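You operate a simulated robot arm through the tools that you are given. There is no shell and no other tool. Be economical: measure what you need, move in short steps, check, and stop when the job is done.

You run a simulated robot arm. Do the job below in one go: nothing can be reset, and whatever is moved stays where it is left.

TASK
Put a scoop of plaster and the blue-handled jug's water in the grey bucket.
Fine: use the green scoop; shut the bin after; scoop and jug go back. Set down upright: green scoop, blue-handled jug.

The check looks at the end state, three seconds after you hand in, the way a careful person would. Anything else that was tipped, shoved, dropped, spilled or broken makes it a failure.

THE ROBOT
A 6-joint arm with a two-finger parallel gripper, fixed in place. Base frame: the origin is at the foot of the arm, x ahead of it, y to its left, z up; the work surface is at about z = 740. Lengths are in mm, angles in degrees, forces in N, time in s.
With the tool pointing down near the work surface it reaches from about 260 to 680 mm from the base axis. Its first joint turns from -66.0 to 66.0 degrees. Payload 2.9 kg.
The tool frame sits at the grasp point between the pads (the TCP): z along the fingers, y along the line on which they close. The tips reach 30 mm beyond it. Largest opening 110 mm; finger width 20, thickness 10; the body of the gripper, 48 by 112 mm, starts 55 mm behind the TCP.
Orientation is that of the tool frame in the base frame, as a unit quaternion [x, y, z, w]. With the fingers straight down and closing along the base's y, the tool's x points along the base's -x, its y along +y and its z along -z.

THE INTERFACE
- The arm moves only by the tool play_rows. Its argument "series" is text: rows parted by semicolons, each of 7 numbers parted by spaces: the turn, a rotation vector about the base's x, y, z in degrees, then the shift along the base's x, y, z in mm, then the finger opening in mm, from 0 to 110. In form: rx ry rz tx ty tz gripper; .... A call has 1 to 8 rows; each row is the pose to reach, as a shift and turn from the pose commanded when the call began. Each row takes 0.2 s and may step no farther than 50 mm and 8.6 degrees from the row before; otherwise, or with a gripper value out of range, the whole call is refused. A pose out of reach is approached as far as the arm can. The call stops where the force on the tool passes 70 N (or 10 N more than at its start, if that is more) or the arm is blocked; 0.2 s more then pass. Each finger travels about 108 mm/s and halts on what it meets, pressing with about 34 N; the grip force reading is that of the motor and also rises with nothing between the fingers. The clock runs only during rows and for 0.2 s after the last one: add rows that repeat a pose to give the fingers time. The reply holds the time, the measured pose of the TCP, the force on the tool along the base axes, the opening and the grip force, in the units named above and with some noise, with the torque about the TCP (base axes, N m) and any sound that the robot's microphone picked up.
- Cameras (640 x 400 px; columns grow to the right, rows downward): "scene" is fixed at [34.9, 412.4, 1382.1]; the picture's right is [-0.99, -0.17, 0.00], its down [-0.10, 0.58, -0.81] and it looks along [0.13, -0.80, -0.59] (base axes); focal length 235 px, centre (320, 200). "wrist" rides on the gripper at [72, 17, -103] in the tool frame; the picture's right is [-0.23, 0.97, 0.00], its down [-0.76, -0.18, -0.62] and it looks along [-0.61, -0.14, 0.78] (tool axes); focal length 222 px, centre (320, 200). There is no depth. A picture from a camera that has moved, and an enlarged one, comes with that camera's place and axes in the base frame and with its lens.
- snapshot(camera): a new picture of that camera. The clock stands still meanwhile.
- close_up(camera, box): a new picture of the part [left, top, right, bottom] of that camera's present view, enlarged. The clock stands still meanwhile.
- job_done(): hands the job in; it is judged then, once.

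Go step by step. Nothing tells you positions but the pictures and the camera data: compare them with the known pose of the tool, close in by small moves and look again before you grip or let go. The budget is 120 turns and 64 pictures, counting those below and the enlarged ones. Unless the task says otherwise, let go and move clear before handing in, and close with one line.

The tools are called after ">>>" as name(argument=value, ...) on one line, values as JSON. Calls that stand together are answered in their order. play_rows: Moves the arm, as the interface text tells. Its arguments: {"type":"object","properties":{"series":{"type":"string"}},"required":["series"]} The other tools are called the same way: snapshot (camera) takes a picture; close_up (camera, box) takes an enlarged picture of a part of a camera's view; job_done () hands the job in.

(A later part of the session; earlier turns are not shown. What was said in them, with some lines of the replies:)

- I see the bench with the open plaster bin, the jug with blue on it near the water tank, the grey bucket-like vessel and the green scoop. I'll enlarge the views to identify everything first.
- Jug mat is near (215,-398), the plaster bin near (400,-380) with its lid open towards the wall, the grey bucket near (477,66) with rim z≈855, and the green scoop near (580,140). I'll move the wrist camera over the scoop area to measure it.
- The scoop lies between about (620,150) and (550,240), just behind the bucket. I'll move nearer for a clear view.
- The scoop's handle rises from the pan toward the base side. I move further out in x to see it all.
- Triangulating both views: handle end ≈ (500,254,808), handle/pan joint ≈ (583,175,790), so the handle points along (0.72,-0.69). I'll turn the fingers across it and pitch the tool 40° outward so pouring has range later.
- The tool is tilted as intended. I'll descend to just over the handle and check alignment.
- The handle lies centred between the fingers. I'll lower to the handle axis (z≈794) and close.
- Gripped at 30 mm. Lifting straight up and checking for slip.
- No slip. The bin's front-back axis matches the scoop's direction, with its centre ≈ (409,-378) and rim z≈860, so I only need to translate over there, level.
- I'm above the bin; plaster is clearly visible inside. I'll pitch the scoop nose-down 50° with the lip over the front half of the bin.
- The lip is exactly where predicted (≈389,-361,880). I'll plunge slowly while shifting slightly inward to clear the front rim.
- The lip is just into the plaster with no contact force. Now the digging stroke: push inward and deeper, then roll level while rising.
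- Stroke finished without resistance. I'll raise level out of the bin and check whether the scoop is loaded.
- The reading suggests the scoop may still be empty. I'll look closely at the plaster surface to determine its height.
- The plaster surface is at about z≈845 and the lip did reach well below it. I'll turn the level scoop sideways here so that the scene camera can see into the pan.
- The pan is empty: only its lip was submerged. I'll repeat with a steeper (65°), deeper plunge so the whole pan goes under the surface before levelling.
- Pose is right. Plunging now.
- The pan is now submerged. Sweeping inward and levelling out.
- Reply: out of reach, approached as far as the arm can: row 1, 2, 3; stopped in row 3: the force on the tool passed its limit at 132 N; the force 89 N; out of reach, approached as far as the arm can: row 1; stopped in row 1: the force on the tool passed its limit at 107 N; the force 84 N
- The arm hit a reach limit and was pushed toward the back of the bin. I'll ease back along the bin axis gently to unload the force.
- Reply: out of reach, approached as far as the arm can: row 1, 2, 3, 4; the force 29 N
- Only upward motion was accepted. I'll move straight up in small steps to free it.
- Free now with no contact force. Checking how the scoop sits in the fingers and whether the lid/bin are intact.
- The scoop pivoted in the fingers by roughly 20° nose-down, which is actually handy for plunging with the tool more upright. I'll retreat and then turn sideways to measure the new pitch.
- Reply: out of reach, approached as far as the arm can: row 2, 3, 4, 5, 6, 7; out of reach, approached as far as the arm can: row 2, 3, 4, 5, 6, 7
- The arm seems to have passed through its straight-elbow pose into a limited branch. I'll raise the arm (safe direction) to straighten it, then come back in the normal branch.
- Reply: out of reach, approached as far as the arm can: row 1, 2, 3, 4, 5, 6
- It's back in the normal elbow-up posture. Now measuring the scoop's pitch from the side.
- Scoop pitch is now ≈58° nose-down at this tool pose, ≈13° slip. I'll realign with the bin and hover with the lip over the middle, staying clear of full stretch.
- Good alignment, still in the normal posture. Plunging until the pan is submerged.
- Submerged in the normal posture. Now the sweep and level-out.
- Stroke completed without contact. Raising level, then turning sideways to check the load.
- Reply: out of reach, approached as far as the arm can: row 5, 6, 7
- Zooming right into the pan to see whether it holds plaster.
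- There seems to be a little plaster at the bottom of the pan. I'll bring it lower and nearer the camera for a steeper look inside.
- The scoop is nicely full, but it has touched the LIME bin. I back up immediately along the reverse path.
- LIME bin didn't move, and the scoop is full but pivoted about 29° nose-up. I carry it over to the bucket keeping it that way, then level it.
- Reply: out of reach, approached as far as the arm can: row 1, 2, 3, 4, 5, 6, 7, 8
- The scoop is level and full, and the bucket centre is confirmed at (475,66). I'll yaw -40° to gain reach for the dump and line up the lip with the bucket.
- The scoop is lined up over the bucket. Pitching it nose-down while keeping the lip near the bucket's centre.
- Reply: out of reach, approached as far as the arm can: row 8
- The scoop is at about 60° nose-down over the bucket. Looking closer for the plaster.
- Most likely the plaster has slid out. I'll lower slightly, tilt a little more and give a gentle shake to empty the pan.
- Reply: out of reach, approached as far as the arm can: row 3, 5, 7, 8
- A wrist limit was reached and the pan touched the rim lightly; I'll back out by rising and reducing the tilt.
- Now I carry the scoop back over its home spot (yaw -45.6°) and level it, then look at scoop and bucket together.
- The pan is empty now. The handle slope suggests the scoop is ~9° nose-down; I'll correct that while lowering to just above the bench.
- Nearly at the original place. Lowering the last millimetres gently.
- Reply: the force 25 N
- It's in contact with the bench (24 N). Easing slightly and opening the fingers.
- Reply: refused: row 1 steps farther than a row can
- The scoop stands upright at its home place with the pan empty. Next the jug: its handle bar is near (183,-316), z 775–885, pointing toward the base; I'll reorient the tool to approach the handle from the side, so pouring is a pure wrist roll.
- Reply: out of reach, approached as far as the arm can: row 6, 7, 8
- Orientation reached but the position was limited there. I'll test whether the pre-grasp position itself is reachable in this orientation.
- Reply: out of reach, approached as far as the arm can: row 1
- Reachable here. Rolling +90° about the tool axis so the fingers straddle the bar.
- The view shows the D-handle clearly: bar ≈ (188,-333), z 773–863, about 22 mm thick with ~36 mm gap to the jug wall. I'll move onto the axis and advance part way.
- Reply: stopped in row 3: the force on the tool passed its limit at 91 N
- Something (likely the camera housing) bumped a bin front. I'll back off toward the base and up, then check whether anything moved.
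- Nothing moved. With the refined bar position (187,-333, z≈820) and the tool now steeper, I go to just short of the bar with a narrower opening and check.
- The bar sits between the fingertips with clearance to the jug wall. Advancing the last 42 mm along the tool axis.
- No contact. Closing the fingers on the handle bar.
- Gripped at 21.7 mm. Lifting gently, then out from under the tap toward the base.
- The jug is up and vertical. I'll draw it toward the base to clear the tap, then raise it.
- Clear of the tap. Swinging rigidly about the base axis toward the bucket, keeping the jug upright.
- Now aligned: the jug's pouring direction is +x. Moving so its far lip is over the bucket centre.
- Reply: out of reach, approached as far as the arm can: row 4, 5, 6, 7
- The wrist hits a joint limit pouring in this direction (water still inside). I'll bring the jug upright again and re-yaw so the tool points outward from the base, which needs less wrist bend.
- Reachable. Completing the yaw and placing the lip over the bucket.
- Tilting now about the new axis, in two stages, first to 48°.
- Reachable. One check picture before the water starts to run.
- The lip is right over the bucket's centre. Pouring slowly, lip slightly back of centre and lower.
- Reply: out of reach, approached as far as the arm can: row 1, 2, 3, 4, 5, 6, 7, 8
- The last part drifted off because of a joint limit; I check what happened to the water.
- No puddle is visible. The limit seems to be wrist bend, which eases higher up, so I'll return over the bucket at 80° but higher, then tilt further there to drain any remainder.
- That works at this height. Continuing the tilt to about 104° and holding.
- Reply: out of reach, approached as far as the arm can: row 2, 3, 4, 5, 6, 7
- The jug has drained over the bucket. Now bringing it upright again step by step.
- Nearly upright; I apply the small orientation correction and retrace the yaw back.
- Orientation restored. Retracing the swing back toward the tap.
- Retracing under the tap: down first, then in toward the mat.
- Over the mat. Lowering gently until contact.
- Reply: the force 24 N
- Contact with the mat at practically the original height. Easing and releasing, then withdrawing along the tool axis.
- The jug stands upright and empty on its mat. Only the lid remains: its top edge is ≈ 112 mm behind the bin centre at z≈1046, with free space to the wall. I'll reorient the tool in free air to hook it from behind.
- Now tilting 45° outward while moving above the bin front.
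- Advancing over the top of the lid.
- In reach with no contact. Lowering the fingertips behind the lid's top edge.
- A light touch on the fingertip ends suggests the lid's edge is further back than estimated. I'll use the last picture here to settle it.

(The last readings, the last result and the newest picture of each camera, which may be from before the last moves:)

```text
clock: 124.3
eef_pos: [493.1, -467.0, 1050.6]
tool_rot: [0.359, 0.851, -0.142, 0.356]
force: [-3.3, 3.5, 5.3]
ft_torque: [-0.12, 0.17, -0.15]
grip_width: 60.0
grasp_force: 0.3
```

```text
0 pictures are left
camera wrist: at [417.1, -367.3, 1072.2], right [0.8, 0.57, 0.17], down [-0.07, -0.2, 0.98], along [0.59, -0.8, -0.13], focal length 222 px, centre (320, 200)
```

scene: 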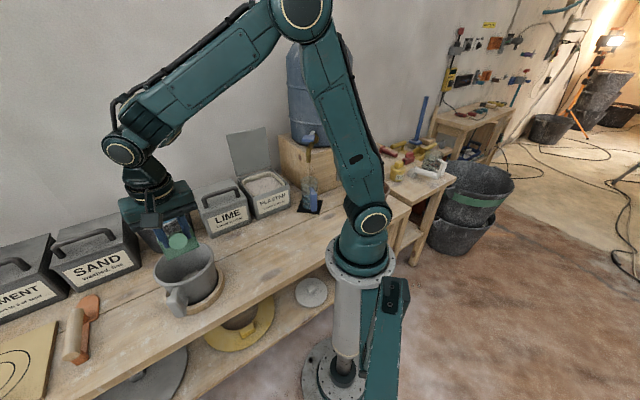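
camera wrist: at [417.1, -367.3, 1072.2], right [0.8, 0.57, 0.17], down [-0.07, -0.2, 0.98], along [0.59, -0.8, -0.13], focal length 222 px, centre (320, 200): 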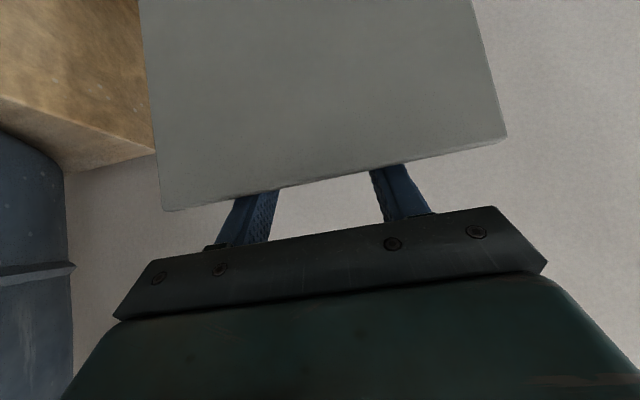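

The fingertips are indeed behind the lid. Pulling it forward slowly past vertical.

>>> play_rows(series="0 0 0 -6 6 3 60;0 0 0 -14 14 4 60;0 0 0 -22 22 4 60;0 0 0 -30 30 4 60;0 0 0 -38 38 4 60;0 0 0 -46 46 4 60;0 0 0 -54 54 3 60;0 0 0 -62 62 2 60")

```text
clock: 126.1
eef_pos: [429.5, -404.4, 1049.3]
tool_rot: [0.358, 0.852, -0.141, 0.355]
force: [1.0, -0.4, 0.4]
ft_torque: [0.01, -0.01, 0.02]
grip_width: 59.6
grasp_force: 0.1
```

No resistance and no sound yet; the lid may be resting on the fingers. Continuing forward and down along its arc.

>>> play_rows(series="0 0 0 -8 8 -2 60;0 0 0 -16 16 -5 60;0 0 0 -24 24 -9 60;0 0 0 -32 33 -14 60;0 0 0 -38 39 -20 60;0 0 0 -44 45 -27 60;0 0 0 -49 50 -35 60;0 0 0 -53 54 -44 60")

```text
clock: 127.9
eef_pos: [379.1, -350.9, 1004.4]
tool_rot: [0.358, 0.852, -0.141, 0.355]
force: [-0.4, -0.1, 0.4]
ft_torque: [0.0, 0.02, 0.02]
grip_width: 59.9
grasp_force: 0.2
```

I can't look any more, so I'll probe by touch: if the lid is shut, lowering the fingertips near the bin's front will meet it above the rim level.

>>> play_rows(series="0 0 0 -12 12 0 60;0 0 0 -22 22 0 60;0 0 0 -22 22 -25 60;0 0 0 -22 22 -45 60;0 0 0 -22 22 -60 60;0 0 0 -22 22 -70 60;0 0 0 -22 22 -78 60;0 0 0 -22 22 -84 60")

```text
clock: 128.7
eef_pos: [349.0, -323.1, 981.6]
tool_rot: [0.362, 0.854, -0.14, 0.347]
force: [-24.1, 27.0, 19.1]
ft_torque: [-0.26, 0.51, -0.68]
grip_width: 59.3
grasp_force: 0.1
stopped in row 4: the force on the tool passed its limit at 102 N (the readings are from after the stop); the commanded pose is now the measured one
```

The tips seem to be butting against the lid's handle with the lid about two-thirds closed. I'll withdraw along the finger axis to free it.

>>> play_rows(series="0 0 0 -3 3 4 60;0 0 0 -8 8 11 60;0 0 0 -15 15 21 60;0 0 0 -22 22 31 60;0 0 0 -29 29 41 60;0 0 0 -29 29 41 60;0 0 0 -29 29 41 60")

```text
clock: 130.3
eef_pos: [323.1, -296.5, 1023.3]
tool_rot: [0.36, 0.854, -0.139, 0.349]
force: [-0.3, 0.4, 0.2]
ft_torque: [0.05, 0.01, -0.03]
grip_width: 60.2
grasp_force: 0.0
```

Free of contact. I'll bring the tool near vertical and press down close to the lid's front edge, ahead of the handle.

>>> play_rows(series="5 4.9 0 0 0 10 40;10 9.8 0 6 -6 20 20;15 14.7 0 12 -12 25 20;20 19.6 0 20 -20 25 20;25 24.5 0 29 -30 25 20;25 24.5 0 29 -30 25 20")

>>> play_rows(series="0 0 0 0 0 -10 20;0 0 0 0 0 -20 20;0 0 0 0 0 -30 20;0 0 0 0 0 -40 20;0 0 0 0 0 -50 20;0 0 0 0 0 -60 20;0 0 0 0 0 -70 20;0 0 0 0 0 -80 20")

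```text
clock: 131.7
eef_pos: [352.5, -328.1, 1048.1]
tool_rot: [0.39, 0.917, -0.025, 0.075]
force: [-0.1, 0.1, 1.1]
ft_torque: [0.01, 0.0, 0.0]
grip_width: 19.9
grasp_force: 0.0
```

```text
clock: 133.5
eef_pos: [354.5, -328.1, 969.0]
tool_rot: [0.389, 0.918, -0.026, 0.076]
force: [0.2, -0.5, -0.6]
ft_torque: [0.0, 0.03, 0.02]
grip_width: 19.8
grasp_force: 0.1
```

No contact down to tip z≈939. Continuing slowly.

>>> play_rows(series="0 0 0 0 0 -8 20;0 0 0 0 0 -16 20;0 0 0 0 0 -24 20;0 0 0 0 0 -32 20;0 0 0 0 0 -40 20;0 0 0 0 0 -46 20;0 0 0 0 0 -52 20;0 0 0 0 0 -57 20")

```text
clock: 135.3
eef_pos: [352.8, -326.8, 911.0]
tool_rot: [0.389, 0.918, -0.025, 0.075]
force: [0.6, -0.1, 0.1]
ft_torque: [0.02, 0.01, -0.01]
grip_width: 19.9
grasp_force: 0.1
```

Tip at z≈881, still free. Going down millimetre-wise.

>>> play_rows(series="0 0 0 0 0 -3 20;0 0 0 0 0 -6 20;0 0 0 0 0 -8 20;0 0 0 0 0 -10 20;0 0 0 0 0 -12 20;0 0 0 0 0 -14 20")

```text
clock: 136.7
eef_pos: [351.4, -327.8, 897.1]
tool_rot: [0.389, 0.918, -0.025, 0.076]
force: [-1.1, 0.2, 1.1]
ft_torque: [-0.04, -0.03, 0.03]
grip_width: 20.1
grasp_force: 0.1
```

>>> play_rows(series="0 0 0 0 0 -2 20;0 0 0 0 0 -4 20;0 0 0 0 0 -6 20;0 0 0 0 0 -6 20")

```text
clock: 137.7
eef_pos: [349.9, -324.2, 891.3]
tool_rot: [0.389, 0.918, -0.025, 0.074]
force: [-33.9, 20.5, 20.2]
ft_torque: [-1.15, -2.48, 1.62]
grip_width: 19.9
grasp_force: 0.1
```

That touched an edge at the front rim. I'll raise and probe 30 mm further in.

>>> play_rows(series="0 0 0 0 0 8 20;0 0 0 0 0 30 20;0 0 0 10 -10 40 20;0 0 0 22 -24 40 20;0 0 0 22 -24 40 20")

>>> play_rows(series="0 0 0 0 0 -6 20;0 0 0 0 0 -12 20;0 0 0 0 0 -18 20;0 0 0 0 0 -24 20;0 0 0 0 0 -29 20;0 0 0 0 0 -33 20;0 0 0 0 0 -36 20")

```text
clock: 138.9
eef_pos: [373.8, -348.7, 932.6]
tool_rot: [0.389, 0.918, -0.026, 0.076]
force: [-20.7, 23.9, 26.6]
ft_torque: [-2.45, -0.13, 0.06]
grip_width: 20.0
grasp_force: 0.1
```

```text
clock: 139.3
eef_pos: [372.5, -347.6, 929.7]
tool_rot: [0.388, 0.918, -0.024, 0.072]
force: [-15.7, 17.6, 17.1]
ft_torque: [-2.05, 0.06, 0.14]
grip_width: 20.3
grasp_force: 0.6
stopped in row 1: the force on the tool passed its limit at 77 N (the readings are from after the stop); the commanded pose is now the measured one
```

From the contact torques, the lid appears to be standing partly closed (≈45–50°, held by hinge friction) with the gripper in front of its edge. I'll back out, go up and over, and press it down from above.

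>>> play_rows(series="0 0 0 -4 4 3 20;0 0 0 -16 16 3 20;0 0 0 -32 32 3 20;0 0 0 -49 50 5 20;0 0 0 -49 50 45 20;0 0 0 -49 50 90 20;0 0 0 -49 50 135 20;0 0 0 -49 50 165 20")

```text
clock: 141.1
eef_pos: [322.3, -298.8, 1092.5]
tool_rot: [0.388, 0.918, -0.025, 0.074]
force: [0.2, -0.8, 0.0]
ft_torque: [-0.03, 0.02, -0.01]
grip_width: 20.2
grasp_force: 0.0
```

>>> play_rows(series="0 0 0 22 -23 10 20;0 0 0 45 -46 12 20;0 0 0 67 -68.5 12 20;0 0 0 67 -68.5 12 20;0 0 0 67 -68.5 -6 20;0 0 0 67 -68.5 -24 20;0 0 0 67 -68.5 -42 20")

>>> play_rows(series="0 0 0 0 0 -10 20;0 0 0 0 0 -20 20;0 0 0 0 0 -30 20;0 0 0 0 0 -40 20;0 0 0 0 0 -50 20;0 0 0 0 0 -60 20;0 0 0 0 0 -70 20;0 0 0 0 0 -80 20")

```text
clock: 142.7
eef_pos: [393.8, -365.4, 1050.6]
tool_rot: [0.389, 0.918, -0.026, 0.073]
force: [0.8, -0.2, 0.8]
ft_torque: [0.02, 0.01, -0.02]
grip_width: 20.1
grasp_force: 0.1
```

```text
clock: 144.4
eef_pos: [391.6, -365.7, 984.8]
tool_rot: [0.387, 0.919, -0.025, 0.075]
force: [-13.3, 12.0, 18.3]
ft_torque: [-0.48, 0.21, 0.41]
grip_width: 20.0
grasp_force: 0.2
stopped in row 8: the force on the tool passed its limit at 86 N (the readings are from after the stop); the commanded pose is now the measured one
```

The contact behaves like a stiffly damped lid/handle partway down. I'll wait a moment and then press much more slowly.

>>> play_rows(series="0 0 0 0 0 6 20;0 0 0 0 0 6 20;0 0 0 0 0 6 20;0 0 0 0 0 6 20;0 0 0 0 0 6 20;0 0 0 0 0 6 20;0 0 0 0 0 6 20;0 0 0 0 0 6 20")

>>> play_rows(series="0 0 0 0 0 -3 20;0 0 0 0 0 -6 20;0 0 0 0 0 -8 20;0 0 0 0 0 -10 20;0 0 0 0 0 -12 20;0 0 0 0 0 -14 20;0 0 0 0 0 -16 20;0 0 0 0 0 -18 20")

```text
clock: 146.2
eef_pos: [391.0, -364.8, 990.1]
tool_rot: [0.388, 0.918, -0.025, 0.074]
force: [0.5, 0.6, 0.1]
ft_torque: [-0.01, 0.01, 0.03]
grip_width: 19.9
grasp_force: 0.1
```

```text
clock: 147.4
eef_pos: [389.8, -364.1, 985.2]
tool_rot: [0.388, 0.918, -0.025, 0.075]
force: [-11.8, 10.1, 15.9]
ft_torque: [-0.6, 0.22, 0.43]
grip_width: 19.9
grasp_force: 0.0
stopped in row 5: the force on the tool passed its limit at 72 N (the readings are from after the stop); the commanded pose is now the measured one
```

It doesn't yield: the fingers are likely still touching the lid's edge from the front. I'll rise and come down about 25 mm further back, on the lid's outer face.

>>> play_rows(series="0 0 0 -3 3 10 20;0 0 0 -3 3 40 20;0 0 0 -3 3 80 20;0 0 0 -3 3 110 20;0 0 0 8 -8 110 20;0 0 0 20 -20 110 20;0 0 0 20 -20 110 20")

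>>> play_rows(series="0 0 0 0 0 -15 20;0 0 0 0 0 -30 20;0 0 0 0 0 -42 20;0 0 0 0 0 -54 20;0 0 0 0 0 -64 20;0 0 0 0 0 -74 20;0 0 0 0 0 -82 20;0 0 0 0 0 -90 20")

```text
clock: 149.0
eef_pos: [410.8, -383.4, 1092.7]
tool_rot: [0.388, 0.918, -0.025, 0.074]
force: [-0.4, 0.6, -0.1]
ft_torque: [-0.01, -0.02, 0.0]
grip_width: 20.1
grasp_force: 0.1
```

```text
clock: 150.8
eef_pos: [409.7, -384.9, 1002.3]
tool_rot: [0.389, 0.918, -0.026, 0.074]
force: [-0.4, 0.9, -1.6]
ft_torque: [0.01, -0.01, 0.0]
grip_width: 20.0
grasp_force: 0.0
```

>>> play_rows(series="0 0 0 0 0 -4 20;0 0 0 0 0 -8 20;0 0 0 0 0 -12 20;0 0 0 0 0 -16 20;0 0 0 0 0 -20 20;0 0 0 0 0 -24 20;0 0 0 0 0 -28 20;0 0 0 0 0 -32 20")

```text
clock: 152.6
eef_pos: [410.4, -387.1, 969.3]
tool_rot: [0.388, 0.918, -0.026, 0.074]
force: [0.1, 0.5, -0.7]
ft_torque: [0.0, 0.0, 0.02]
grip_width: 19.8
grasp_force: 0.3
```

Free here to z≈940, so what I met before may be the tall handle of an already shut lid. Continuing down slowly behind the handle to feel for the lid plate itself.

>>> play_rows(series="0 0 0 0 0 -8 20;0 0 0 0 0 -16 20;0 0 0 0 0 -24 20;0 0 0 0 0 -31 20;0 0 0 0 0 -38 20;0 0 0 0 0 -44 20;0 0 0 0 0 -50 20;0 0 0 0 0 -55 20")

```text
clock: 154.4
eef_pos: [411.7, -385.8, 914.6]
tool_rot: [0.389, 0.918, -0.025, 0.075]
force: [-0.3, 0.4, 0.1]
ft_torque: [0.0, -0.01, 0.0]
grip_width: 20.1
grasp_force: 0.0
```

>>> play_rows(series="0 0 0 0 0 -4 20;0 0 0 0 0 -8 20;0 0 0 0 0 -11 20;0 0 0 0 0 -14 20;0 0 0 0 0 -17 20;0 0 0 0 0 -20 20;0 0 0 0 0 -22 20")

```text
clock: 156.0
eef_pos: [410.4, -385.9, 898.2]
tool_rot: [0.388, 0.918, -0.027, 0.077]
force: [-19.8, 16.4, 55.8]
ft_torque: [0.31, 1.2, -0.09]
grip_width: 19.8
grasp_force: 0.1
```

A firm flat surface at z≈868 over the middle of the bin, where only loose plaster would be otherwise: the lid is shut, and the earlier contact was its handle. Withdrawing straight up and clear.

>>> play_rows(series="0 0 0 0 0 10 20;0 0 0 0 0 30 20;0 0 0 0 0 60 20;0 0 0 0 0 100 20;0 0 0 0 0 145 20;0 0 0 0 0 190 20")

>>> play_rows(series="0 0 0 -20 25 10 40;0 0 0 -40 50 20 60;0 0 0 -60 75 30 60;0 0 0 -80 100 40 60;0 0 0 -100 120 50 60")

```text
clock: 157.4
eef_pos: [409.7, -383.7, 1086.6]
tool_rot: [0.388, 0.918, -0.025, 0.074]
force: [-0.2, 0.1, -0.1]
ft_torque: [-0.02, -0.03, 0.01]
grip_width: 20.2
grasp_force: 0.2
```

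```text
clock: 158.6
eef_pos: [310.8, -262.8, 1132.1]
tool_rot: [0.388, 0.918, -0.026, 0.074]
force: [0.0, 0.4, -0.1]
ft_torque: [0.02, 0.01, 0.01]
grip_width: 59.9
grasp_force: 0.1
```

The scoop and jug are back upright, the lid is shut by touch, and the arm is clear, so I'm handing in.

>>> job_done()

```text
The job is handed in.
```

I put a scoop of plaster and the jug's water in the grey bucket, returned the green scoop and jug upright to their places, and shut the bin. I had no pictures left at the end, so I confirmed the lid by touch only. I couldn't clearly see the plaster or water in the bucket, and a little water may have missed it when the arm drifted during the pour, though I saw no puddle. I also bumped the bins a few times: the LIME bin hadn't moved when I checked, nor had the plaster bin before I closed its lid, but I couldn't look again after that.
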